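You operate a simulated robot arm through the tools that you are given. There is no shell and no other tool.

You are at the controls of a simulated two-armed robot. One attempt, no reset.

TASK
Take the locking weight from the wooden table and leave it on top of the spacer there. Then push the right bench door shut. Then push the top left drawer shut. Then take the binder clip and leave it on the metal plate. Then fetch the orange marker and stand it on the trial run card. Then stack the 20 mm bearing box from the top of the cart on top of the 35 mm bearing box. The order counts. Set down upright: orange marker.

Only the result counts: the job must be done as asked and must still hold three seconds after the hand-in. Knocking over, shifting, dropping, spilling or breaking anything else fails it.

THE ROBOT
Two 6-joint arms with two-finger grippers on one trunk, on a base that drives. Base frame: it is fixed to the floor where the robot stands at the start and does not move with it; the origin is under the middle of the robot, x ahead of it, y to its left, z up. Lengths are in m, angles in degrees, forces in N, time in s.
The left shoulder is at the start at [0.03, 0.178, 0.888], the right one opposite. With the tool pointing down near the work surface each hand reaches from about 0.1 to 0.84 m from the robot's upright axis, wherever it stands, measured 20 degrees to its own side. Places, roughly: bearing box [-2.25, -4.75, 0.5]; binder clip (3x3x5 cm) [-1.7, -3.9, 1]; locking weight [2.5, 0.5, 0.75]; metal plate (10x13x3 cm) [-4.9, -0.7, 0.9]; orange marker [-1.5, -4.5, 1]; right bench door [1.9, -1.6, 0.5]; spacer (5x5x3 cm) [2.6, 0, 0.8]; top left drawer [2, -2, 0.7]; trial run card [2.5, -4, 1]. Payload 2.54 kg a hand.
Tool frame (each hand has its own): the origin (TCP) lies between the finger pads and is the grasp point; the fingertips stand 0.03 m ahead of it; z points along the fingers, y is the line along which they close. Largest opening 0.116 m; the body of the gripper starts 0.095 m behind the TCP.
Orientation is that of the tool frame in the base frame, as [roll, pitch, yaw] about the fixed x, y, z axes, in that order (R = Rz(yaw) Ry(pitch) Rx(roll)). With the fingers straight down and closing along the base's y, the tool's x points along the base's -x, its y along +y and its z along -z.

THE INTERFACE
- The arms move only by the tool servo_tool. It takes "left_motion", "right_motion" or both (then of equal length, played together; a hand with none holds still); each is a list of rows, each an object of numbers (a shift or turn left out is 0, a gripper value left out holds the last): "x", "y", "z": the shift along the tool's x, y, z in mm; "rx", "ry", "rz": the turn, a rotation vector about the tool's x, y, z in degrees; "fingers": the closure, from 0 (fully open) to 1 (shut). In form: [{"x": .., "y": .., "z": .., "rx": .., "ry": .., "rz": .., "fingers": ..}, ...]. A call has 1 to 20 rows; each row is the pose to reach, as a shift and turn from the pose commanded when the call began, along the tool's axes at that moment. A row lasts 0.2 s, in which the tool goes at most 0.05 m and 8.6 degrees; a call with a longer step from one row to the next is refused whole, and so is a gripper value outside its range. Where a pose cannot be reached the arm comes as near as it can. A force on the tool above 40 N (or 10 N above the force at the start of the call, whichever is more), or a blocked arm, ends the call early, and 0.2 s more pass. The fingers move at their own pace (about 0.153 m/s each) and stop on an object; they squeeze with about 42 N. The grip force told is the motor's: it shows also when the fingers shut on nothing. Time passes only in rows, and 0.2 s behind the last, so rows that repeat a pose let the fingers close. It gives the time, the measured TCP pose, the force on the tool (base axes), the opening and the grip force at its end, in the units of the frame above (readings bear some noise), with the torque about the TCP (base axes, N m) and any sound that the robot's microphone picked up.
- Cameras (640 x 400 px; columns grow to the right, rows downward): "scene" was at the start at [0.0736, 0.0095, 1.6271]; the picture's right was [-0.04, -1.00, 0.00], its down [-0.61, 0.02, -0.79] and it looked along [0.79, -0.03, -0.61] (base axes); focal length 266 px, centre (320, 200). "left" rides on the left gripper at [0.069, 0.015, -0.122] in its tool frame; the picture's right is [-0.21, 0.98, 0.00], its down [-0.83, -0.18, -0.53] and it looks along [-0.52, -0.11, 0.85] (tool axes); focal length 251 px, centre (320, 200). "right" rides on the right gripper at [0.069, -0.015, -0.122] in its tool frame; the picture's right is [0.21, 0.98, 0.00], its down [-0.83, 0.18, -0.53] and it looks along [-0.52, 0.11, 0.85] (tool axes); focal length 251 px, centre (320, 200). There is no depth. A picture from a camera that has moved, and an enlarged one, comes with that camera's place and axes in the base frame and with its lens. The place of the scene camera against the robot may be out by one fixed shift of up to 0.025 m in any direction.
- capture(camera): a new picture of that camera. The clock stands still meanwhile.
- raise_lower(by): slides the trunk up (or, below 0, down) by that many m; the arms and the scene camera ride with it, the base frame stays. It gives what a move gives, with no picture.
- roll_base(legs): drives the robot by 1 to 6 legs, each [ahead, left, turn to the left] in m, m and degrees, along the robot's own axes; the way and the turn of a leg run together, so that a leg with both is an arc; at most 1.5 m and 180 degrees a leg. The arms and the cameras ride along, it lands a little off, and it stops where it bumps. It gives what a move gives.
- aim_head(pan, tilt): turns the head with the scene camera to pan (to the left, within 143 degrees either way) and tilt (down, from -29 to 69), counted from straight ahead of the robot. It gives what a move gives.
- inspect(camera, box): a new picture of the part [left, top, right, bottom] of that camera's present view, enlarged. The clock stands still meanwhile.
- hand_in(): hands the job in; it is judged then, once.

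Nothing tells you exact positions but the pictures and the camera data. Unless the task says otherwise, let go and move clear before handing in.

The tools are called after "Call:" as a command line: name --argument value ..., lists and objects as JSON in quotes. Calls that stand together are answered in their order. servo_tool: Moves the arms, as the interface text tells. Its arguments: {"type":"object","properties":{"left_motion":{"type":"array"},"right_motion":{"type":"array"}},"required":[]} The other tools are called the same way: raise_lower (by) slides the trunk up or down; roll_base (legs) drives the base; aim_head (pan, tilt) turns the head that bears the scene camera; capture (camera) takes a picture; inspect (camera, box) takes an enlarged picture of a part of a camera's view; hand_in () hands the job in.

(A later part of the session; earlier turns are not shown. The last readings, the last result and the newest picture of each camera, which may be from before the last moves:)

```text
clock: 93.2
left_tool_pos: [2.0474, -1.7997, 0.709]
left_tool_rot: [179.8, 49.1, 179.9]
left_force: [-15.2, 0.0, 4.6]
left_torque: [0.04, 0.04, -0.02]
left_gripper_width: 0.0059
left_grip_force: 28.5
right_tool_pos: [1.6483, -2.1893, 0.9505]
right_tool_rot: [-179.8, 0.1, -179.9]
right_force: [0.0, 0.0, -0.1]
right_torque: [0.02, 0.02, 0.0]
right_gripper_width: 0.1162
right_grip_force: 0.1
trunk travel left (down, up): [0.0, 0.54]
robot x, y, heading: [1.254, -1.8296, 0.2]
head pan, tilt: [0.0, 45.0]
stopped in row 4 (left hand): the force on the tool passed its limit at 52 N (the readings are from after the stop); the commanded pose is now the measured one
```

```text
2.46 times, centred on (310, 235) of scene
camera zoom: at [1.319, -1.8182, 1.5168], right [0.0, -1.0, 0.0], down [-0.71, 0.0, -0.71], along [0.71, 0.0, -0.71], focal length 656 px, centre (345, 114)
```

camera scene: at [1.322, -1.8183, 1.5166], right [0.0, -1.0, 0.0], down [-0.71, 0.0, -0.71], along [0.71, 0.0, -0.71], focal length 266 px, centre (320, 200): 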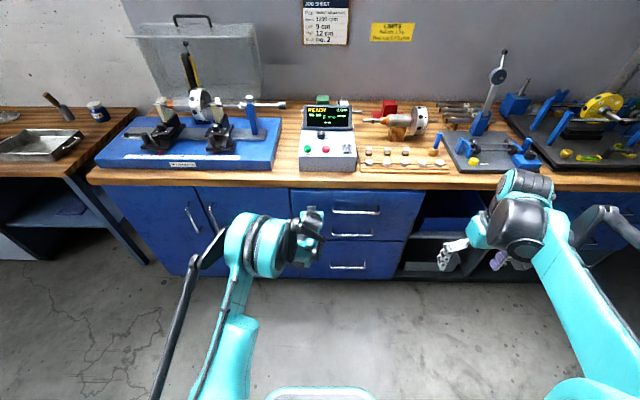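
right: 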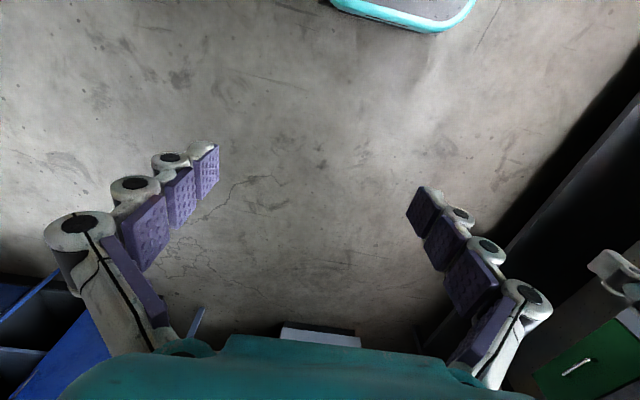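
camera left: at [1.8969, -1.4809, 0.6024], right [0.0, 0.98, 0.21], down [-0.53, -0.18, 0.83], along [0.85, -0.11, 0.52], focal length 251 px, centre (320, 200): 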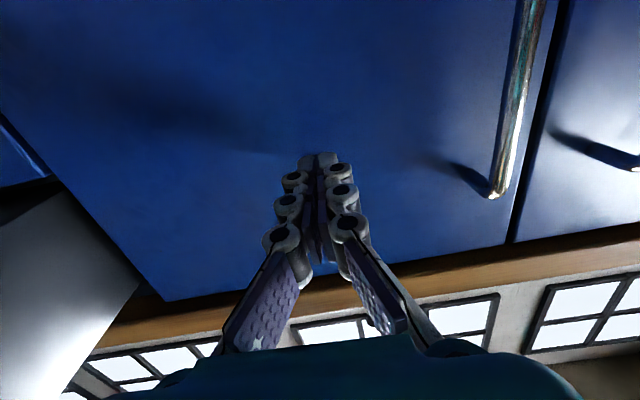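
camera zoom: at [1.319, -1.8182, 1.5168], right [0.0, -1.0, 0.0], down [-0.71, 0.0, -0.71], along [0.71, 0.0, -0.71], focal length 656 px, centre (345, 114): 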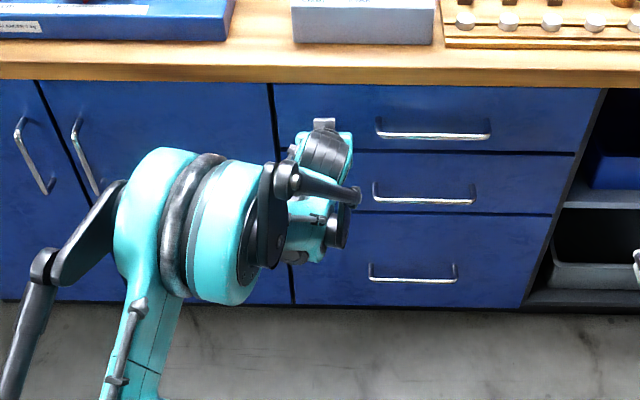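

The drawer hit its stop and lines up with the ones below. I'll withdraw the hand, back off and verify both.

Call:
servo_tool --left_motion '[{"z": -20, "x": 17, "fingers": 1}, {"z": -50, "x": 42}, {"z": -80, "x": 67}, {"z": -110, "x": 92}]'

Call:
roll_base --legs '[[-0.45, 0, 0]]'

Call:
capture --camera "scene"

Call:
inspect --camera "scene" --box '[130, 120, 460, 260]'

```text
clock: 94.2
left_tool_pos: [1.906, -1.7987, 0.7104]
left_tool_rot: [179.9, 49.2, 179.9]
left_force: [-0.6, -0.4, -0.1]
left_torque: [-0.02, -0.01, -0.01]
left_gripper_width: 0.0002
left_grip_force: 28.9
right_tool_pos: [1.65, -2.191, 0.9504]
right_tool_rot: [180.0, 0.0, -179.9]
right_force: [0.5, 0.4, 0.8]
right_torque: [-0.02, 0.01, -0.02]
right_gripper_width: 0.1159
right_grip_force: 0.1
trunk travel left (down, up): [0.0, 0.54]
robot x, y, heading: [1.2517, -1.8322, 0.5]
head pan, tilt: [0.0, 45.0]
```

```text
clock: 96.9
left_tool_pos: [1.4675, -1.8032, 0.7099]
left_tool_rot: [179.9, 49.2, 179.5]
left_force: [-0.2, -0.4, 0.2]
left_torque: [0.01, -0.01, 0.03]
left_gripper_width: 0.0
left_grip_force: 28.0
right_tool_pos: [1.2061, -2.1921, 0.9488]
right_tool_rot: [180.0, 0.0, 179.6]
right_force: [0.9, -0.6, -0.3]
right_torque: [-0.03, -0.04, 0.02]
right_gripper_width: 0.1162
right_grip_force: 0.0
trunk travel left (down, up): [0.0, 0.54]
robot x, y, heading: [0.8109, -1.8318, -0.8]
head pan, tilt: [0.0, 45.0]
```

```text
taken
camera scene: at [0.8811, -1.8173, 1.5166], right [-0.01, -1.0, 0.0], down [-0.71, 0.01, -0.71], along [0.71, -0.01, -0.71], focal length 266 px, centre (320, 200)
```

scene: 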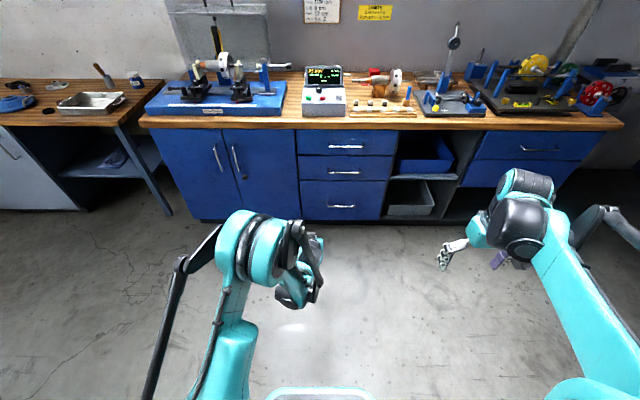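

```text
1.94 times, centred on (295, 190) of scene
camera zoom: at [0.8811, -1.8173, 1.5166], right [-0.01, -1.0, 0.0], down [-0.71, 0.01, -0.71], along [0.71, -0.01, -0.71], focal length 516 px, centre (368, 219)
```

zoom: 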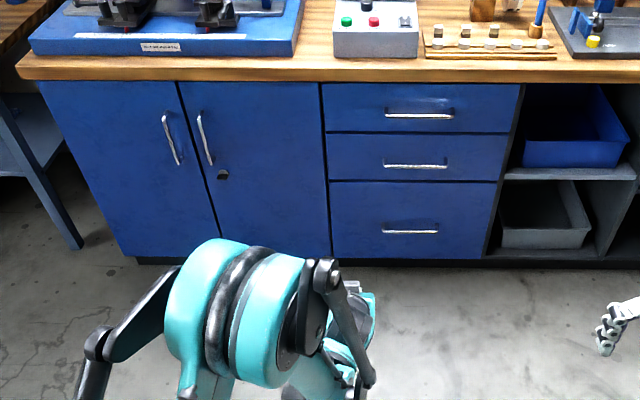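

Door and drawer are both shut. Now I'll raise the trunk, point the left hand down again with the fingers open, and drive toward the blue cabinet with the clip and marker.

Call:
raise_lower --by 0.4

Call:
servo_tool --left_motion '[{"ry": 8, "fingers": 0.5}, {"ry": 16}, {"ry": 24}, {"ry": 32}, {"ry": 40}, {"ry": 49.2}, {"ry": 49.2, "z": -26, "x": -30}, {"ry": 49.2, "z": -52, "x": -60}, {"ry": 49.2, "z": -78, "x": -90}, {"ry": 49.2, "z": -104, "x": -120}, {"ry": 49.2, "z": -130, "x": -150}]'

Call:
roll_base --legs '[[0, 0, -90], [0.9, -0.9, 0]]'

Call:
aim_head --pan -10 --tilt 20

Call:
capture --camera "scene"

```text
clock: 100.7
left_tool_pos: [1.4664, -1.8032, 1.1095]
left_tool_rot: [179.9, 49.3, 179.4]
left_force: [0.2, -0.2, 0.5]
left_torque: [0.0, 0.0, 0.01]
left_gripper_width: 0.0
left_grip_force: 28.4
right_tool_pos: [1.2075, -2.1921, 1.3495]
right_tool_rot: [180.0, 0.0, 179.7]
right_force: [-0.2, -1.0, -0.2]
right_torque: [-0.03, 0.0, 0.03]
right_gripper_width: 0.1159
right_grip_force: 0.0
trunk travel left (down, up): [-0.4, 0.14]
robot x, y, heading: [0.8138, -1.8305, -0.3]
head pan, tilt: [0.0, 45.0]
```

```text
refused: row 6 steps farther than a row can; nothing moved
```

```text
clock: 111.0
left_tool_pos: [-0.1132, -3.3593, 1.1097]
left_tool_rot: [-180.0, 49.2, 87.7]
left_force: [0.7, 0.1, -0.4]
left_torque: [-0.04, -0.02, 0.01]
left_gripper_width: 0.0
left_grip_force: 28.8
right_tool_pos: [-0.4939, -3.0878, 1.3494]
right_tool_rot: [-180.0, 0.0, 87.9]
right_force: [0.2, 0.6, -0.1]
right_torque: [-0.05, -0.01, -0.01]
right_gripper_width: 0.116
right_grip_force: 0.1
trunk travel left (down, up): [-0.4, 0.14]
robot x, y, heading: [-0.1194, -2.7039, -92.2]
head pan, tilt: [0.0, 45.0]
```

```text
clock: 111.9
left_tool_pos: [-0.1128, -3.3613, 1.1102]
left_tool_rot: [180.0, 49.2, 87.7]
left_force: [0.7, 0.3, 0.1]
left_torque: [0.0, 0.04, 0.01]
left_gripper_width: 0.0002
left_grip_force: 28.7
right_tool_pos: [-0.4932, -3.0882, 1.351]
right_tool_rot: [-179.9, -0.1, 87.8]
right_force: [-0.5, 0.0, 0.2]
right_torque: [0.01, 0.01, 0.0]
right_gripper_width: 0.1157
right_grip_force: 0.0
trunk travel left (down, up): [-0.4, 0.14]
robot x, y, heading: [-0.121, -2.7057, -91.9]
head pan, tilt: [-10.0, 20.0]
```

```text
taken
camera scene: at [-0.1206, -2.754, 1.9552], right [-0.98, 0.21, 0.0], down [0.07, 0.34, -0.94], along [-0.2, -0.92, -0.34], focal length 266 px, centre (320, 200)
```

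scene: 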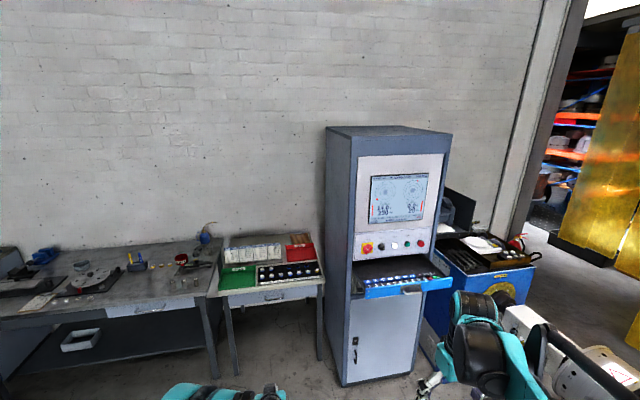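

The drive went fine, though the arm move was refused for a slightly long step. I'll redo it with smaller steps, folding the left hand upright and higher.

Call:
servo_tool --left_motion '[{"ry": 8, "z": -15, "x": -15, "fingers": 0.5}, {"ry": 16, "z": -35, "x": -25}, {"ry": 24, "z": -60, "x": -35}, {"ry": 32, "z": -85, "x": -50}, {"ry": 40, "z": -110, "x": -65}, {"ry": 48, "z": -135, "x": -85}, {"ry": 49.2, "z": -160, "x": -105}, {"ry": 49.2, "z": -190, "x": -125}, {"ry": 49.2, "z": -220, "x": -145}]'

Call:
aim_head --pan -40 --tilt 25

Call:
capture --camera "scene"

```text
clock: 113.9
left_tool_pos: [-0.1105, -3.2895, 1.365]
left_tool_rot: [180.0, 0.0, 87.9]
left_force: [-0.1, 0.0, -0.3]
left_torque: [-0.03, 0.0, -0.01]
left_gripper_width: 0.0579
left_grip_force: 0.0
right_tool_pos: [-0.4937, -3.0871, 1.3504]
right_tool_rot: [-179.8, 0.1, 87.8]
right_force: [0.0, 0.0, 0.1]
right_torque: [-0.02, -0.02, -0.01]
right_gripper_width: 0.1159
right_grip_force: 0.0
trunk travel left (down, up): [-0.4, 0.14]
robot x, y, heading: [-0.1233, -2.705, -92.3]
head pan, tilt: [-10.0, 20.0]
```

```text
clock: 114.8
left_tool_pos: [-0.1099, -3.2903, 1.3631]
left_tool_rot: [179.9, 0.0, 87.8]
left_force: [0.3, 0.0, -0.7]
left_torque: [0.0, 0.0, 0.02]
left_gripper_width: 0.0584
left_grip_force: 0.1
right_tool_pos: [-0.4927, -3.0877, 1.3494]
right_tool_rot: [-180.0, 0.0, 87.8]
right_force: [-0.3, -0.7, 0.3]
right_torque: [-0.04, -0.02, 0.0]
right_gripper_width: 0.116
right_grip_force: 0.0
trunk travel left (down, up): [-0.4, 0.14]
robot x, y, heading: [-0.1201, -2.7073, -92.2]
head pan, tilt: [-40.0, 25.0]
```

```text
taken
camera scene: at [-0.1629, -2.7313, 1.9472], right [-0.74, 0.67, 0.0], down [0.28, 0.31, -0.91], along [-0.61, -0.67, -0.42], focal length 266 px, centre (320, 200)
```

scene: 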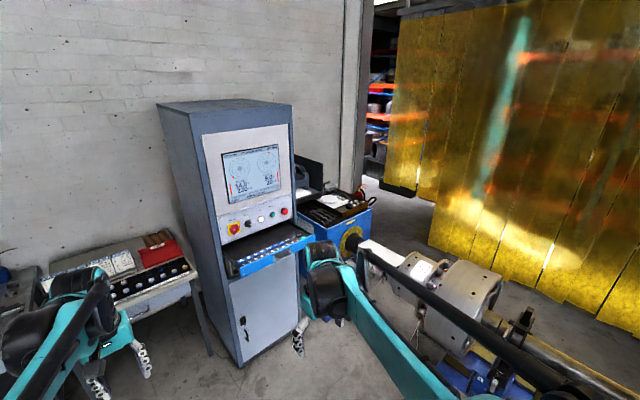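

The clip/marker cabinet is the machine's headstock near (-1.6, -4.1), and its open side is to the west. I'll drive round the machine: back north past the small cart, then west, north of the yellow pole.

Call:
roll_base --legs '[[-0.7, 0.65, 2], [-1.2, 0, 0], [-1.05, 0, 0]]'

Call:
aim_head --pan -90 --tilt 30

Call:
capture --camera "scene"

```text
clock: 130.5
left_tool_pos: [0.6144, -0.3546, 1.3633]
left_tool_rot: [179.9, 0.0, 90.5]
left_force: [-0.1, 0.1, -0.1]
left_torque: [0.01, 0.02, -0.01]
left_gripper_width: 0.058
left_grip_force: 0.0
right_tool_pos: [0.2204, -0.1733, 1.3503]
right_tool_rot: [179.9, 0.0, 90.6]
right_force: [0.2, -0.6, -1.0]
right_torque: [-0.01, -0.03, -0.01]
right_gripper_width: 0.1157
right_grip_force: 0.1
trunk travel left (down, up): [-0.4, 0.14]
robot x, y, heading: [0.575, 0.227, -89.5]
head pan, tilt: [-40.0, 25.0]
```

```text
clock: 131.7
left_tool_pos: [0.6134, -0.3553, 1.3634]
left_tool_rot: [180.0, 0.0, 90.6]
left_force: [-0.7, -0.5, -0.5]
left_torque: [-0.04, 0.03, 0.0]
left_gripper_width: 0.058
left_grip_force: 0.0
right_tool_pos: [0.2197, -0.1726, 1.3494]
right_tool_rot: [-179.9, 0.0, 90.5]
right_force: [-0.1, 0.8, 0.8]
right_torque: [0.03, -0.01, 0.04]
right_gripper_width: 0.1159
right_grip_force: 0.1
trunk travel left (down, up): [-0.4, 0.14]
robot x, y, heading: [0.5759, 0.226, -89.4]
head pan, tilt: [-90.0, 30.0]
```

```text
taken
camera scene: at [0.5016, 0.2693, 1.9392], right [-0.01, 1.0, 0.0], down [0.5, 0.01, -0.87], along [-0.87, -0.01, -0.5], focal length 266 px, centre (320, 200)
```

scene: 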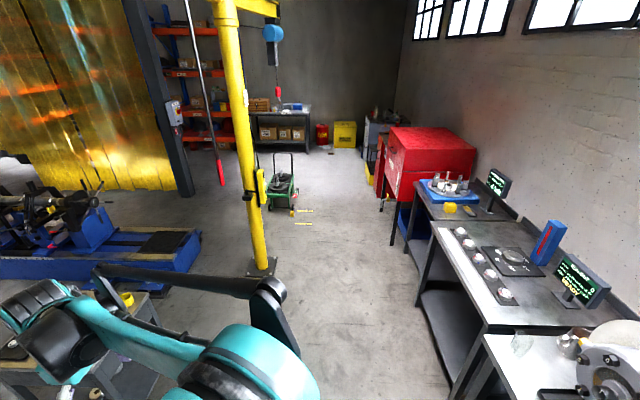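

The way west is clear at y≈0.3, between the pole at (-1.5,-0.37) and the tables. I'll turn to face west and drive to about x=-2.2.

Call:
roll_base --legs '[[0, 0, -90], [1.4, -0.07, 0], [1.4, 0, 0]]'

Call:
aim_head --pan 70 --tilt 25

Call:
capture --camera "scene"

Call:
aim_head --pan 10 --tilt 25

Call:
capture --camera "scene"

```text
clock: 148.4
left_tool_pos: [-2.7382, 0.0675, 1.3626]
left_tool_rot: [179.8, -0.1, 3.4]
left_force: [-0.6, 0.0, -0.5]
left_torque: [-0.03, -0.05, 0.02]
left_gripper_width: 0.058
left_grip_force: 0.0
right_tool_pos: [-2.5756, 0.4714, 1.3499]
right_tool_rot: [-179.8, 0.0, 3.5]
right_force: [0.1, -0.3, -0.9]
right_torque: [0.01, -0.07, 0.0]
right_gripper_width: 0.116
right_grip_force: 0.0
trunk travel left (down, up): [-0.4, 0.14]
robot x, y, heading: [-2.1562, 0.1384, -176.4]
head pan, tilt: [-90.0, 30.0]
stopped in leg 3: the robot was blocked; the commanded pose is now the measured one
```

```text
clock: 150.9
left_tool_pos: [-2.7366, 0.0686, 1.3632]
left_tool_rot: [179.9, 0.0, 3.5]
left_force: [-0.2, -0.6, 0.1]
left_torque: [0.01, -0.01, 0.02]
left_gripper_width: 0.0583
left_grip_force: 0.0
right_tool_pos: [-2.5734, 0.4697, 1.3505]
right_tool_rot: [-179.9, 0.0, 3.5]
right_force: [0.5, 0.3, 0.0]
right_torque: [0.01, -0.03, -0.03]
right_gripper_width: 0.1159
right_grip_force: 0.1
trunk travel left (down, up): [-0.4, 0.14]
robot x, y, heading: [-2.1549, 0.1381, -176.6]
head pan, tilt: [70.0, 25.0]
```

```text
taken
camera scene: at [-2.1351, 0.0628, 1.9472], right [-0.96, 0.28, 0.0], down [0.12, 0.41, -0.91], along [-0.26, -0.87, -0.42], focal length 266 px, centre (320, 200)
```

scene: 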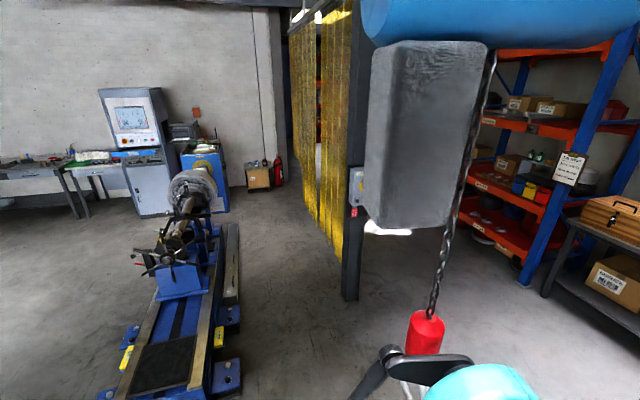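

```text
clock: 152.2
left_tool_pos: [-2.7349, 0.0675, 1.3649]
left_tool_rot: [179.9, -0.1, 3.5]
left_force: [1.1, -0.4, 0.1]
left_torque: [-0.04, 0.01, 0.02]
left_gripper_width: 0.0581
left_grip_force: 0.1
right_tool_pos: [-2.5735, 0.4695, 1.3509]
right_tool_rot: [-179.9, 0.0, 3.5]
right_force: [0.2, -0.5, 0.9]
right_torque: [0.04, 0.03, -0.04]
right_gripper_width: 0.1163
right_grip_force: 0.1
trunk travel left (down, up): [-0.4, 0.14]
robot x, y, heading: [-2.1552, 0.1358, -176.5]
head pan, tilt: [10.0, 25.0]
```

```text
taken
camera scene: at [-2.1986, 0.1295, 1.9472], right [-0.23, 0.97, 0.0], down [0.41, 0.1, -0.91], along [-0.88, -0.21, -0.42], focal length 266 px, centre (320, 200)
```

scene: 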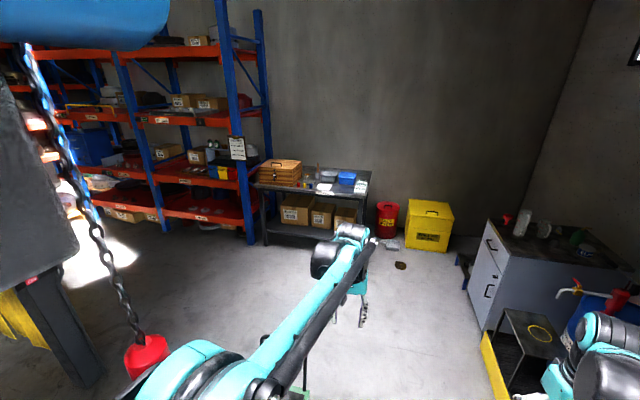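

I bumped something: the left arm met the hanging hoist hook at about (-2.41, -0.21, ~1.4). I'll back off, lower the trunk so the arms pass under the hook, and check that it's undisturbed.

Call:
roll_base --legs '[[-0.3, -0.25, -3.5]]'

Call:
raise_lower --by -0.4

Call:
aim_head --pan 45 --tilt 25

Call:
capture --camera "scene"

```text
clock: 154.6
left_tool_pos: [-2.4517, 0.3631, 1.3639]
left_tool_rot: [180.0, 0.0, 0.2]
left_force: [0.5, -1.0, -0.7]
left_torque: [0.0, -0.01, 0.01]
left_gripper_width: 0.0581
left_grip_force: 0.1
right_tool_pos: [-2.2662, 0.7546, 1.3496]
right_tool_rot: [-179.9, 0.0, 0.3]
right_force: [0.0, 0.6, -0.1]
right_torque: [0.0, 0.01, -0.02]
right_gripper_width: 0.1162
right_grip_force: 0.1
trunk travel left (down, up): [-0.4, 0.14]
robot x, y, heading: [-1.8682, 0.3948, -179.7]
head pan, tilt: [10.0, 25.0]
```

```text
clock: 158.4
left_tool_pos: [-2.4505, 0.364, 0.9629]
left_tool_rot: [179.9, 0.2, 0.3]
left_force: [0.5, -0.1, -0.5]
left_torque: [0.02, -0.04, 0.0]
left_gripper_width: 0.0581
left_grip_force: 0.1
right_tool_pos: [-2.2658, 0.7563, 0.9504]
right_tool_rot: [-179.9, 0.0, 0.3]
right_force: [-0.5, -0.2, 0.6]
right_torque: [-0.02, -0.02, 0.0]
right_gripper_width: 0.1162
right_grip_force: 0.1
trunk travel left (down, up): [0.0, 0.54]
robot x, y, heading: [-1.8697, 0.4039, -179.7]
head pan, tilt: [10.0, 25.0]
```

```text
clock: 159.5
left_tool_pos: [-2.451, 0.3632, 0.9639]
left_tool_rot: [179.9, 0.0, 0.3]
left_force: [-1.0, -0.2, 1.3]
left_torque: [0.0, 0.0, -0.01]
left_gripper_width: 0.0578
left_grip_force: 0.1
right_tool_pos: [-2.2661, 0.7555, 0.9493]
right_tool_rot: [-179.9, 0.1, 0.2]
right_force: [-0.4, 0.6, 0.4]
right_torque: [0.03, -0.02, 0.0]
right_gripper_width: 0.1159
right_grip_force: 0.0
trunk travel left (down, up): [0.0, 0.54]
robot x, y, heading: [-1.8681, 0.397, -179.7]
head pan, tilt: [45.0, 25.0]
```

```text
taken
camera scene: at [-1.8866, 0.3457, 1.5472], right [-0.71, 0.7, 0.0], down [0.3, 0.3, -0.91], along [-0.64, -0.64, -0.42], focal length 266 px, centre (320, 200)
```

scene: 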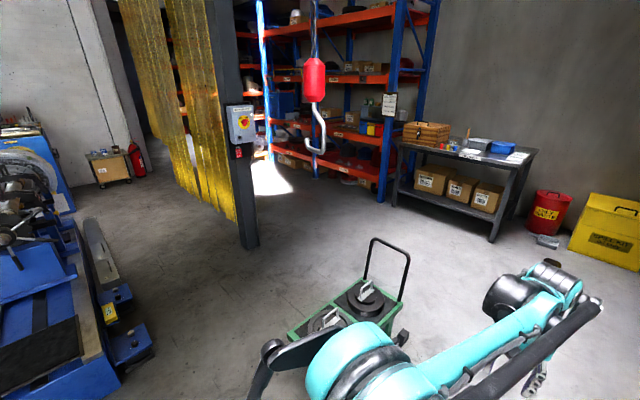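

The hook hangs undisturbed at (-2.42,-0.21) with its bottom at about z=1.34, and the trolley's near edge is around x=-2.47. I'll retract both hands close to the body before squeezing south past the pole while facing west.

Call:
servo_tool --left_motion '[{"x": 35, "y": 20, "fingers": 0.5}, {"x": 70, "y": 45}, {"x": 105, "y": 70}, {"x": 140, "y": 95}, {"x": 175, "y": 120}, {"x": 210, "y": 145}, {"x": 245, "y": 165}, {"x": 275, "y": 180}]' --right_motion '[{"x": 10}, {"x": 20}, {"x": 30, "y": 15}, {"x": 40, "y": 30}, {"x": 55, "y": 45}, {"x": 70, "y": 60}, {"x": 85, "y": 75}, {"x": 90, "y": 90}]'

Call:
capture --camera "scene"

```text
clock: 161.3
left_tool_pos: [-2.1737, 0.1852, 0.9674]
left_tool_rot: [179.8, 0.1, 0.2]
left_force: [0.3, -0.3, 0.4]
left_torque: [0.02, 0.02, 0.02]
left_gripper_width: 0.0579
left_grip_force: 0.1
right_tool_pos: [-2.1745, 0.6659, 0.949]
right_tool_rot: [-179.9, 0.0, 0.2]
right_force: [0.2, 0.7, 0.8]
right_torque: [0.01, 0.02, -0.03]
right_gripper_width: 0.1158
right_grip_force: 0.1
trunk travel left (down, up): [0.0, 0.54]
robot x, y, heading: [-1.8699, 0.4016, -179.8]
head pan, tilt: [45.0, 25.0]
```

```text
taken
camera scene: at [-1.8856, 0.3455, 1.5472], right [-0.71, 0.7, 0.0], down [0.3, 0.3, -0.91], along [-0.64, -0.64, -0.42], focal length 266 px, centre (320, 200)
```

scene: 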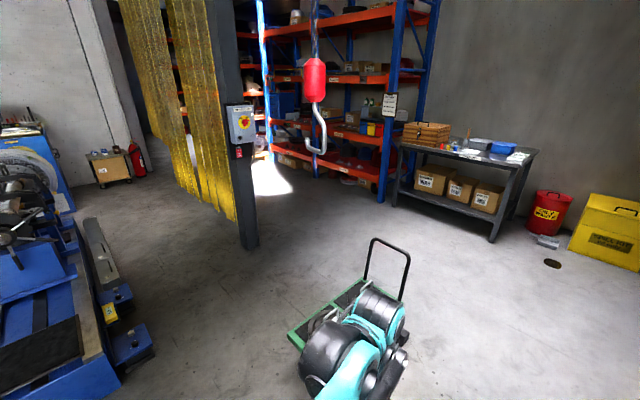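

Call:
aim_head --pan 95 --tilt 40

Call:
capture --camera "scene"

```text
clock: 162.4
left_tool_pos: [-2.1752, 0.1861, 0.9667]
left_tool_rot: [179.9, 0.0, 0.3]
left_force: [0.5, 0.2, 0.7]
left_torque: [-0.02, -0.02, 0.0]
left_gripper_width: 0.0581
left_grip_force: 0.2
right_tool_pos: [-2.1769, 0.6662, 0.9498]
right_tool_rot: [-179.9, 0.1, 0.4]
right_force: [0.1, 1.0, 0.1]
right_torque: [-0.01, -0.02, -0.03]
right_gripper_width: 0.1159
right_grip_force: 0.0
trunk travel left (down, up): [0.0, 0.54]
robot x, y, heading: [-1.8682, 0.3981, -179.8]
head pan, tilt: [95.0, 40.0]
```

```text
taken
camera scene: at [-1.8139, 0.3264, 1.5239], right [-1.0, -0.09, 0.0], down [-0.06, 0.64, -0.77], along [0.07, -0.76, -0.64], focal length 266 px, centre (320, 200)
```

scene: 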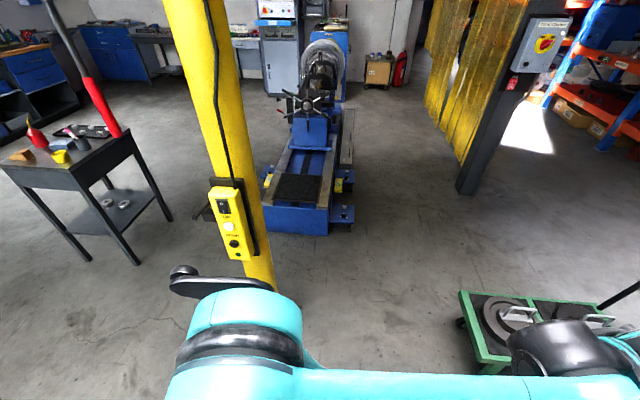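

From here I can see that the gap by the pole is tight and the left elbow sticks out toward the pole, so I'll instead go round the north and west sides of the trolley, where there's more room.

Call:
roll_base --legs '[[0.5, -0.16, 0], [1.0, 0, 0], [0.4, 0, 0]]'

Call:
aim_head --pan 60 --tilt 35

Call:
capture --camera "scene"

```text
clock: 172.5
left_tool_pos: [-4.1016, 0.355, 0.9665]
left_tool_rot: [180.0, -0.1, -0.4]
left_force: [0.0, -0.3, -0.2]
left_torque: [0.01, -0.04, 0.02]
left_gripper_width: 0.0579
left_grip_force: 0.0
right_tool_pos: [-4.0971, 0.8364, 0.9494]
right_tool_rot: [-179.8, 0.0, -0.4]
right_force: [0.3, -0.6, 1.1]
right_torque: [-0.02, -0.02, -0.01]
right_gripper_width: 0.1159
right_grip_force: 0.1
trunk travel left (down, up): [0.0, 0.54]
robot x, y, heading: [-3.7928, 0.5659, 179.7]
head pan, tilt: [95.0, 40.0]
```

```text
clock: 173.5
left_tool_pos: [-4.1008, 0.3545, 0.9667]
left_tool_rot: [179.9, 0.1, -0.4]
left_force: [-0.2, 0.2, 0.3]
left_torque: [0.0, -0.03, -0.02]
left_gripper_width: 0.0581
left_grip_force: 0.0
right_tool_pos: [-4.0968, 0.8354, 0.9508]
right_tool_rot: [-179.8, 0.0, -0.4]
right_force: [-0.3, 0.0, 0.8]
right_torque: [-0.01, -0.01, -0.02]
right_gripper_width: 0.1158
right_grip_force: 0.1
trunk travel left (down, up): [0.0, 0.54]
robot x, y, heading: [-3.7933, 0.5661, 179.4]
head pan, tilt: [60.0, 35.0]
```

```text
taken
camera scene: at [-3.7897, 0.501, 1.5314], right [-0.86, 0.51, 0.0], down [0.29, 0.49, -0.82], along [-0.41, -0.71, -0.57], focal length 266 px, centre (320, 200)
```

scene: 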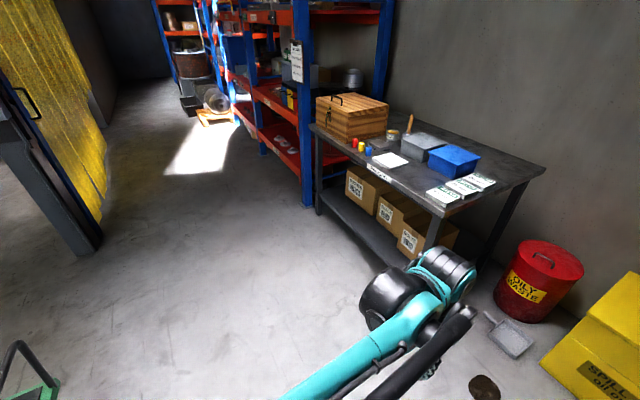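

While I'm here, let me look at the table with the metal plate.

Call:
inspect --camera "scene" --box '[310, 80, 550, 230]'

```text
2.67 times, centred on (430, 155) of scene
camera zoom: at [-3.7897, 0.501, 1.5314], right [-0.86, 0.51, 0.0], down [0.29, 0.49, -0.82], along [-0.41, -0.71, -0.57], focal length 710 px, centre (27, 320)
```

zoom: 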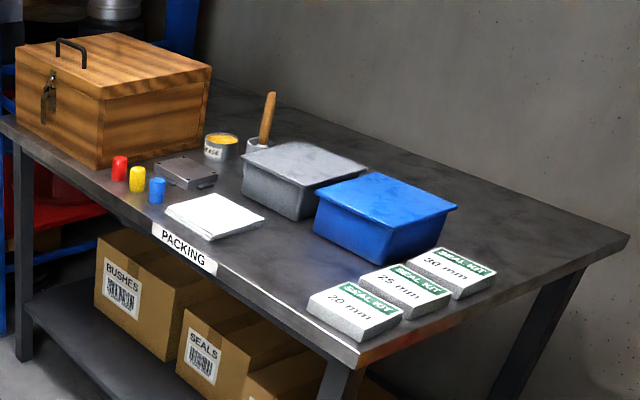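

The metal plate is the flat grey block near (-4.8,-0.6), between the coloured bottles and the grey bin. Now on toward the clip: turn south, go down to y≈-1.08, then face east.

Call:
roll_base --legs '[[0, 0, 90.5], [1.45, 0, 0], [0.2, 0, 0]]'

Call:
aim_head --pan 60 --tilt 35

Call:
capture --camera "scene"

```text
clock: 185.7
left_tool_pos: [-3.6111, -1.4081, 0.9668]
left_tool_rot: [179.8, -0.1, 89.4]
left_force: [-0.2, 0.0, 0.2]
left_torque: [0.05, 0.01, -0.01]
left_gripper_width: 0.058
left_grip_force: 0.1
right_tool_pos: [-4.0915, -1.4011, 0.9494]
right_tool_rot: [-179.9, 0.0, 89.5]
right_force: [0.0, 0.0, -0.1]
right_torque: [0.04, -0.01, -0.01]
right_gripper_width: 0.1158
right_grip_force: 0.1
trunk travel left (down, up): [0.0, 0.54]
robot x, y, heading: [-3.8182, -1.0966, -90.7]
head pan, tilt: [60.0, 35.0]
```

```text
clock: 186.3
left_tool_pos: [-3.6115, -1.4079, 0.9661]
left_tool_rot: [179.9, -0.1, 89.4]
left_force: [-0.2, -0.5, -0.8]
left_torque: [0.02, -0.04, -0.03]
left_gripper_width: 0.0583
left_grip_force: 0.2
right_tool_pos: [-4.0928, -1.3995, 0.9491]
right_tool_rot: [-180.0, 0.0, 89.4]
right_force: [0.9, -0.4, -0.1]
right_torque: [-0.01, 0.02, 0.04]
right_gripper_width: 0.1161
right_grip_force: 0.1
trunk travel left (down, up): [0.0, 0.54]
robot x, y, heading: [-3.8171, -1.0978, -90.5]
head pan, tilt: [60.0, 35.0]
```

```text
taken
camera scene: at [-3.7262, -1.0988, 1.5314], right [-0.51, -0.86, 0.0], down [-0.49, 0.29, -0.82], along [0.7, -0.42, -0.57], focal length 266 px, centre (320, 200)
```

scene: 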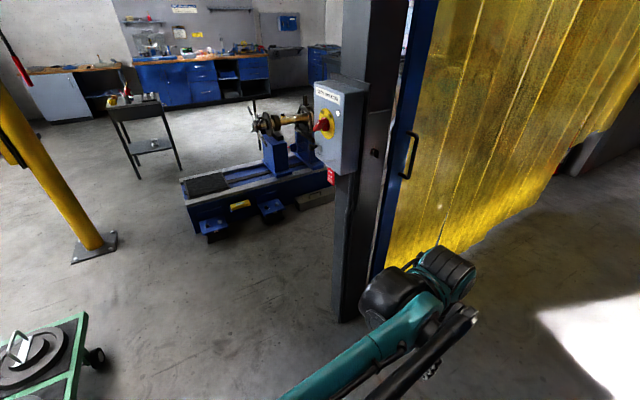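

Call:
roll_base --legs '[[0, 0, 90.5], [1.36, 0, 0]]'

Call:
aim_head --pan -60 --tilt 35

Call:
capture --camera "scene"

```text
clock: 197.0
left_tool_pos: [-2.1366, -0.9128, 0.9663]
left_tool_rot: [179.8, -0.1, 178.8]
left_force: [1.1, -0.2, 0.6]
left_torque: [-0.02, 0.0, 0.02]
left_gripper_width: 0.0579
left_grip_force: 0.1
right_tool_pos: [-2.147, -1.3921, 0.9506]
right_tool_rot: [-179.9, 0.1, 178.9]
right_force: [0.7, 0.4, 0.6]
right_torque: [0.0, -0.03, 0.04]
right_gripper_width: 0.1161
right_grip_force: 0.1
trunk travel left (down, up): [0.0, 0.54]
robot x, y, heading: [-2.4511, -1.1183, -1.1]
head pan, tilt: [60.0, 35.0]
```

```text
clock: 199.0
left_tool_pos: [-2.1369, -0.9116, 0.9667]
left_tool_rot: [179.9, 0.1, 178.8]
left_force: [0.4, 0.2, 0.3]
left_torque: [0.02, -0.02, 0.01]
left_gripper_width: 0.058
left_grip_force: 0.0
right_tool_pos: [-2.1474, -1.3928, 0.9501]
right_tool_rot: [180.0, 0.0, 179.0]
right_force: [0.1, -0.2, -0.2]
right_torque: [-0.02, 0.03, -0.01]
right_gripper_width: 0.1161
right_grip_force: 0.0
trunk travel left (down, up): [0.0, 0.54]
robot x, y, heading: [-2.4471, -1.1165, -1.2]
head pan, tilt: [-60.0, 35.0]
```

```text
taken
camera scene: at [-2.419, -1.1811, 1.5314], right [-0.88, -0.48, 0.0], down [-0.28, 0.5, -0.82], along [0.4, -0.72, -0.57], focal length 266 px, centre (320, 200)
```

scene: 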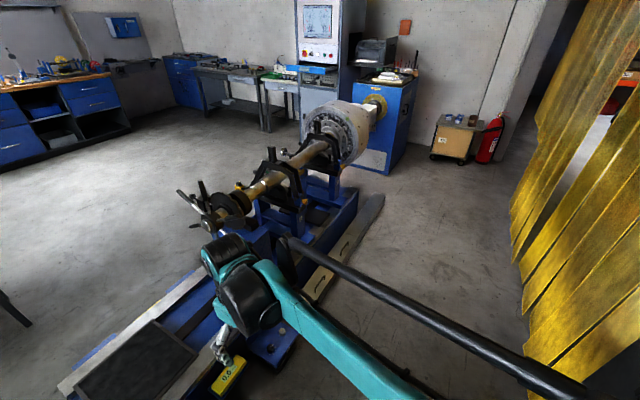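

There's open floor on the west side of the headstock, with the small wheeled cart near (-2.25,-4.75). I'll turn south here and extend the hands forward a bit so the elbows tuck in.

Call:
roll_base --legs '[[0, 0, -89]]'

Call:
servo_tool --left_motion '[{"x": -40, "y": -10, "fingers": 0.5}, {"x": -80, "y": -20}, {"x": -120, "y": -30}, {"x": -160, "y": -40}, {"x": -190, "y": -50}]' --right_motion '[{"x": -40, "y": 10}, {"x": -80, "y": 20}, {"x": -120, "y": 30}, {"x": -160, "y": 40}, {"x": -190, "y": 50}]'

Call:
aim_head --pan -75 --tilt 40

Call:
capture --camera "scene"

```text
clock: 203.1
left_tool_pos: [-2.2301, -1.421, 0.9676]
left_tool_rot: [179.8, -0.1, 91.3]
left_force: [0.6, -0.4, -0.3]
left_torque: [0.0, -0.05, -0.01]
left_gripper_width: 0.0579
left_grip_force: 0.1
right_tool_pos: [-2.7108, -1.4313, 0.9496]
right_tool_rot: [-179.9, -0.1, 91.4]
right_force: [-0.1, 0.7, 0.0]
right_torque: [0.03, -0.03, 0.03]
right_gripper_width: 0.1159
right_grip_force: 0.0
trunk travel left (down, up): [0.0, 0.54]
robot x, y, heading: [-2.4486, -1.1172, -88.5]
head pan, tilt: [-60.0, 35.0]
```

```text
clock: 204.3
left_tool_pos: [-2.2764, -1.6133, 0.9639]
left_tool_rot: [-180.0, -0.1, 91.3]
left_force: [0.3, 0.0, 0.5]
left_torque: [0.0, 0.0, 0.0]
left_gripper_width: 0.0582
left_grip_force: 0.0
right_tool_pos: [-2.6543, -1.6183, 0.9502]
right_tool_rot: [-179.9, 0.0, 91.4]
right_force: [-0.6, -1.1, -0.4]
right_torque: [0.01, 0.0, 0.02]
right_gripper_width: 0.1161
right_grip_force: 0.1
trunk travel left (down, up): [0.0, 0.54]
robot x, y, heading: [-2.4491, -1.1173, -89.1]
head pan, tilt: [-60.0, 35.0]
```

```text
clock: 205.1
left_tool_pos: [-2.2758, -1.6114, 0.9655]
left_tool_rot: [179.9, 0.0, 91.3]
left_force: [0.6, -0.2, -0.8]
left_torque: [-0.05, 0.01, -0.02]
left_gripper_width: 0.058
left_grip_force: 0.1
right_tool_pos: [-2.6552, -1.6185, 0.9516]
right_tool_rot: [-179.8, -0.1, 91.4]
right_force: [-0.3, -0.6, 0.2]
right_torque: [-0.01, -0.01, 0.01]
right_gripper_width: 0.116
right_grip_force: 0.0
trunk travel left (down, up): [0.0, 0.54]
robot x, y, heading: [-2.4491, -1.1206, -88.7]
head pan, tilt: [-75.0, 40.0]
```

```text
taken
camera scene: at [-2.514, -1.0989, 1.5239], right [-0.28, 0.96, 0.0], down [0.62, 0.18, -0.77], along [-0.74, -0.22, -0.64], focal length 266 px, centre (320, 200)
```

scene: 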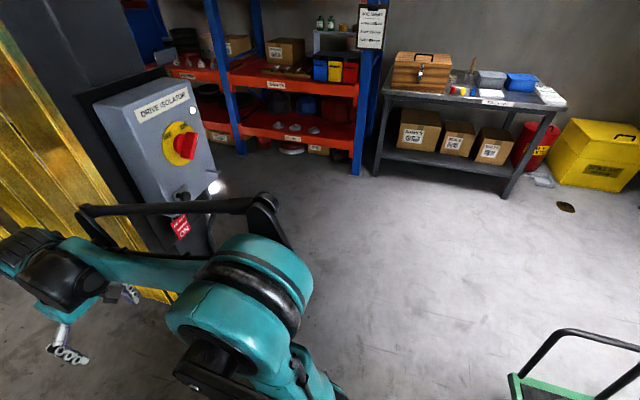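

The right elbow is close to the isolator box, so I'll extend both arms further ahead to straighten the elbows inward, then drive south slightly further east.

Call:
servo_tool --left_motion '[{"x": -40, "fingers": 0.5}, {"x": -80}, {"x": -120}, {"x": -150}]' --right_motion '[{"x": -40, "y": 5}, {"x": -80, "y": 10}, {"x": -120, "y": 15}, {"x": -160, "y": 20}]'

Call:
capture --camera "scene"

```text
clock: 206.1
left_tool_pos: [-2.2702, -1.7631, 0.967]
left_tool_rot: [179.9, -0.1, 91.4]
left_force: [-0.2, 0.5, -0.4]
left_torque: [0.03, 0.02, -0.02]
left_gripper_width: 0.058
left_grip_force: 0.1
right_tool_pos: [-2.6299, -1.7787, 0.9486]
right_tool_rot: [-179.9, -0.2, 91.4]
right_force: [-0.4, -0.8, -0.6]
right_torque: [0.02, -0.02, 0.01]
right_gripper_width: 0.1159
right_grip_force: 0.0
trunk travel left (down, up): [0.0, 0.54]
robot x, y, heading: [-2.4526, -1.1174, -88.9]
head pan, tilt: [-75.0, 40.0]
```

```text
taken
camera scene: at [-2.5138, -1.1008, 1.5238], right [-0.28, 0.96, 0.0], down [0.62, 0.18, -0.77], along [-0.74, -0.21, -0.64], focal length 266 px, centre (320, 200)
```

scene: 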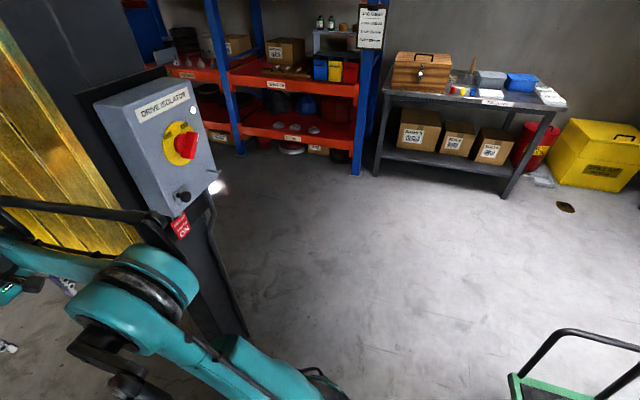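

The elbow is tucked in now. I'll drive south, shifted a little east.

Call:
roll_base --legs '[[0.1, 0.06, -0.5], [1.3, 0, 0]]'

Call:
aim_head --pan 25 --tilt 30

Call:
capture --camera "scene"

```text
clock: 213.5
left_tool_pos: [-2.1903, -3.17, 0.9673]
left_tool_rot: [179.8, 0.0, 91.1]
left_force: [-0.2, -0.2, -0.1]
left_torque: [0.03, -0.01, -0.02]
left_gripper_width: 0.0581
left_grip_force: 0.0
right_tool_pos: [-2.5529, -3.185, 0.9494]
right_tool_rot: [-179.9, 0.1, 91.0]
right_force: [-0.3, 0.5, 0.3]
right_torque: [-0.01, -0.01, 0.01]
right_gripper_width: 0.116
right_grip_force: 0.1
trunk travel left (down, up): [0.0, 0.54]
robot x, y, heading: [-2.3633, -2.5231, -89.1]
head pan, tilt: [-75.0, 40.0]
```

```text
clock: 215.3
left_tool_pos: [-2.1916, -3.1706, 0.9681]
left_tool_rot: [180.0, 0.0, 91.0]
left_force: [0.5, -0.5, 1.0]
left_torque: [0.02, -0.03, 0.01]
left_gripper_width: 0.0581
left_grip_force: 0.1
right_tool_pos: [-2.5509, -3.1846, 0.9506]
right_tool_rot: [-179.9, 0.1, 91.0]
right_force: [-0.1, -0.8, -0.7]
right_torque: [0.01, 0.01, -0.03]
right_gripper_width: 0.1161
right_grip_force: 0.0
trunk travel left (down, up): [0.0, 0.54]
robot x, y, heading: [-2.3603, -2.5215, -88.9]
head pan, tilt: [25.0, 30.0]
```

```text
taken
camera scene: at [-2.3087, -2.5642, 1.5392], right [-0.9, -0.44, 0.0], down [-0.22, 0.45, -0.87], along [0.38, -0.78, -0.5], focal length 266 px, centre (320, 200)
```

scene: 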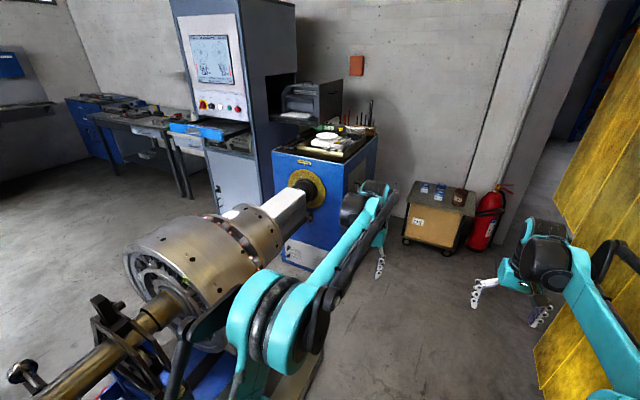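

Call:
inspect --camera "scene" --box '[260, 90, 400, 180]'

Call:
inspect --camera "scene" --box '[390, 160, 510, 260]'

```text
4.44 times, centred on (330, 135) of scene
camera zoom: at [-2.3087, -2.5642, 1.5392], right [-0.9, -0.44, 0.0], down [-0.22, 0.45, -0.87], along [0.38, -0.78, -0.5], focal length 1184 px, centre (276, 489)
```

zoom: 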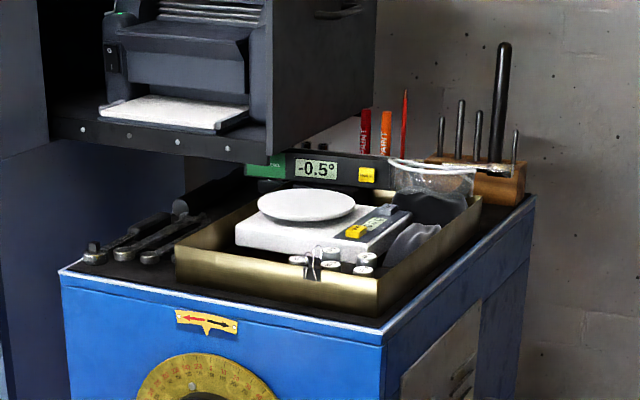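

```text
4.00 times, centred on (450, 210) of scene
camera zoom: at [-2.3087, -2.5642, 1.5392], right [-0.9, -0.44, 0.0], down [-0.22, 0.45, -0.87], along [0.38, -0.78, -0.5], focal length 1065 px, centre (-200, 160)
```

zoom: 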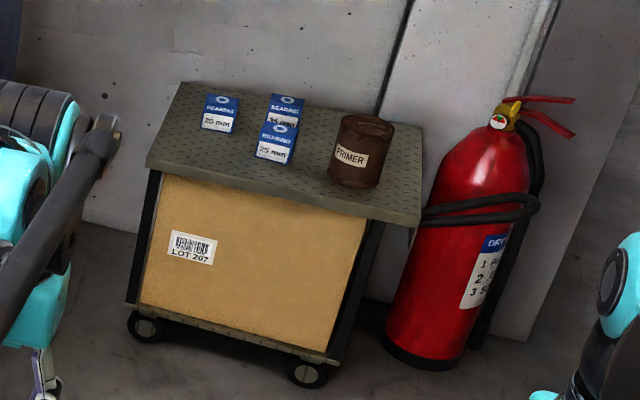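

I see the cabinet top (tray with scale, small weights and the clip; paint markers at the back) and the low cart with the bearing boxes. I'll drive down to y≈-3.95, raise the trunk, retract the hands and turn to face the cabinet.

Call:
roll_base --legs '[[1.42, -0.06, 0]]'

Call:
raise_lower --by 0.35

Call:
servo_tool --left_motion '[{"x": 40, "fingers": 0.3}, {"x": 80}, {"x": 120, "y": 10}, {"x": 160, "y": 20}, {"x": 200, "y": 30}, {"x": 240, "y": 40}, {"x": 280, "y": 50}]' --right_motion '[{"x": 40}, {"x": 80}, {"x": 120, "y": -10}, {"x": 160, "y": -20}, {"x": 200, "y": -30}, {"x": 240, "y": -40}, {"x": 280, "y": -50}]'

Call:
capture --camera "scene"

```text
clock: 222.3
left_tool_pos: [-2.2247, -4.58, 0.9675]
left_tool_rot: [180.0, 0.0, 91.2]
left_force: [1.1, 0.2, 0.2]
left_torque: [-0.01, 0.01, -0.03]
left_gripper_width: 0.0579
left_grip_force: 0.0
right_tool_pos: [-2.5866, -4.5952, 0.9504]
right_tool_rot: [-179.9, -0.1, 91.1]
right_force: [0.5, -0.8, -0.2]
right_torque: [0.0, 0.01, -0.02]
right_gripper_width: 0.1158
right_grip_force: 0.1
trunk travel left (down, up): [0.0, 0.54]
robot x, y, heading: [-2.4047, -3.9354, -89.0]
head pan, tilt: [25.0, 30.0]
```

```text
clock: 225.7
left_tool_pos: [-2.226, -4.5794, 1.3176]
left_tool_rot: [179.8, 0.0, 91.1]
left_force: [0.2, 1.1, 0.1]
left_torque: [-0.01, -0.02, 0.0]
left_gripper_width: 0.0581
left_grip_force: 0.0
right_tool_pos: [-2.5859, -4.5952, 1.3007]
right_tool_rot: [-179.8, 0.0, 91.2]
right_force: [0.1, 0.7, 0.1]
right_torque: [0.01, 0.03, 0.02]
right_gripper_width: 0.1163
right_grip_force: 0.0
trunk travel left (down, up): [-0.35, 0.19]
robot x, y, heading: [-2.3984, -3.9332, -88.9]
head pan, tilt: [25.0, 30.0]
```

```text
clock: 227.3
left_tool_pos: [-2.1822, -4.2947, 1.319]
left_tool_rot: [179.8, 0.1, 91.1]
left_force: [0.9, 1.1, 0.3]
left_torque: [-0.1, -0.01, -0.01]
left_gripper_width: 0.0813
left_grip_force: 0.0
right_tool_pos: [-2.6427, -4.3114, 1.3012]
right_tool_rot: [-179.8, 0.2, 91.0]
right_force: [-0.7, -0.2, 0.1]
right_torque: [-0.1, 0.04, -0.03]
right_gripper_width: 0.116
right_grip_force: 0.1
trunk travel left (down, up): [-0.35, 0.19]
robot x, y, heading: [-2.3978, -3.9335, -88.9]
head pan, tilt: [25.0, 30.0]
```

```text
taken
camera scene: at [-2.3445, -3.9674, 1.8894], right [-0.9, -0.44, 0.0], down [-0.22, 0.45, -0.87], along [0.38, -0.78, -0.5], focal length 266 px, centre (320, 200)
```

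scene: 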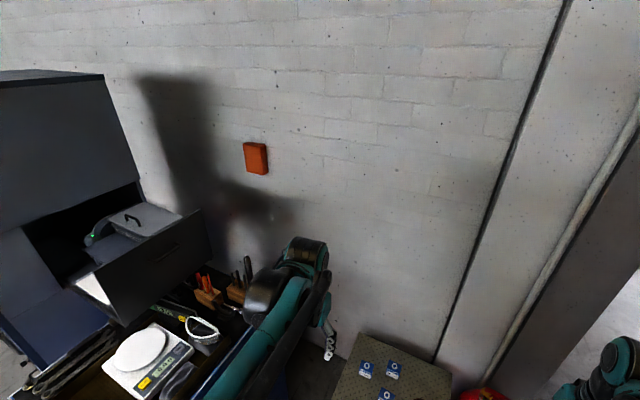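

Call:
roll_base --legs '[[0, 0, 89]]'

Call:
aim_head --pan -10 --tilt 45

Call:
capture --camera "scene"

```text
clock: 231.5
left_tool_pos: [-2.0368, -3.716, 1.3183]
left_tool_rot: [179.9, 0.0, -178.9]
left_force: [0.7, -0.5, -0.7]
left_torque: [0.03, 0.01, -0.02]
left_gripper_width: 0.0813
left_grip_force: 0.1
right_tool_pos: [-2.018, -4.1751, 1.2997]
right_tool_rot: [-179.9, 0.1, -178.8]
right_force: [-0.5, -0.4, 0.0]
right_torque: [-0.02, 0.01, -0.02]
right_gripper_width: 0.1159
right_grip_force: 0.0
trunk travel left (down, up): [-0.35, 0.19]
robot x, y, heading: [-2.4024, -3.9347, 1.1]
head pan, tilt: [25.0, 30.0]
```

```text
clock: 232.6
left_tool_pos: [-2.0366, -3.7163, 1.3172]
left_tool_rot: [179.9, 0.0, -178.8]
left_force: [-0.3, 0.7, -0.4]
left_torque: [-0.03, -0.01, 0.01]
left_gripper_width: 0.0814
left_grip_force: 0.0
right_tool_pos: [-2.0187, -4.1749, 1.3005]
right_tool_rot: [-180.0, -0.1, -178.8]
right_force: [-0.7, -0.2, 0.0]
right_torque: [0.01, -0.01, 0.02]
right_gripper_width: 0.1161
right_grip_force: 0.1
trunk travel left (down, up): [-0.35, 0.19]
robot x, y, heading: [-2.3981, -3.9371, 1.1]
head pan, tilt: [-10.0, 45.0]
```

```text
taken
camera scene: at [-2.3331, -3.9352, 1.8666], right [-0.15, -0.99, 0.0], down [-0.7, 0.11, -0.71], along [0.7, -0.11, -0.71], focal length 266 px, centre (320, 200)
```

scene: 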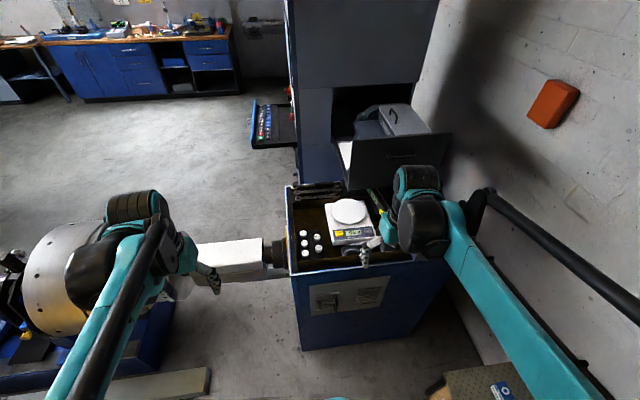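

Call:
inspect --camera "scene" --box '[270, 170, 430, 290]'

Call:
capture --camera "right"

Call:
capture --camera "left"

```text
3.33 times, centred on (350, 230) of scene
camera zoom: at [-2.3331, -3.9352, 1.8666], right [-0.15, -0.99, 0.0], down [-0.7, 0.11, -0.71], along [0.7, -0.11, -0.71], focal length 888 px, centre (220, 100)
```

zoom: 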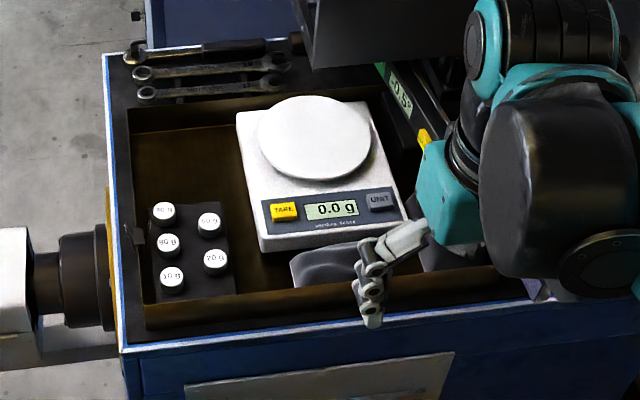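

```text
taken
camera right: at [-2.0883, -4.1907, 1.4227], right [-0.23, 0.97, 0.0], down [0.82, 0.2, 0.53], along [0.52, 0.12, -0.85], focal length 251 px, centre (320, 200)
```

right: 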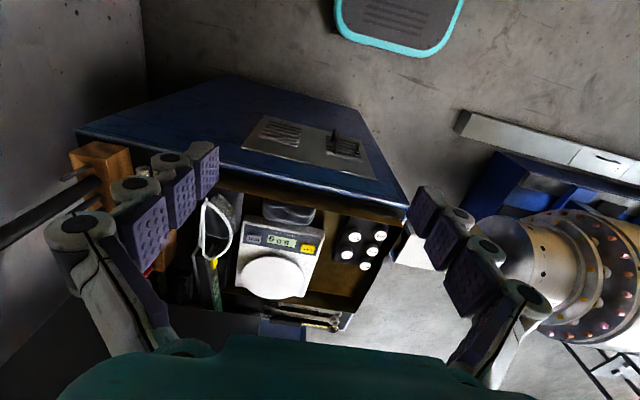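

```text
taken
camera left: at [-2.1063, -3.7027, 1.4385], right [0.19, 0.98, 0.0], down [0.83, -0.17, 0.53], along [0.52, -0.1, -0.85], focal length 251 px, centre (320, 200)
```

left: 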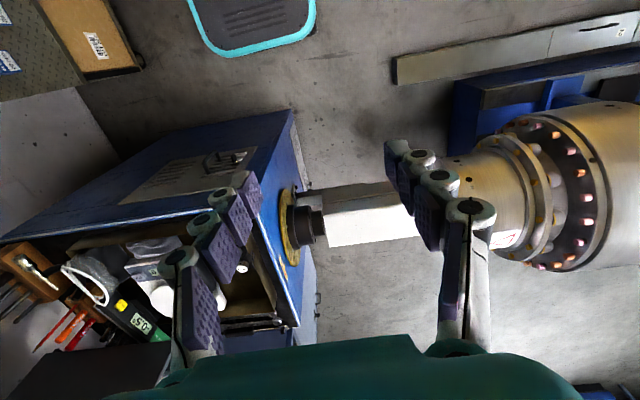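

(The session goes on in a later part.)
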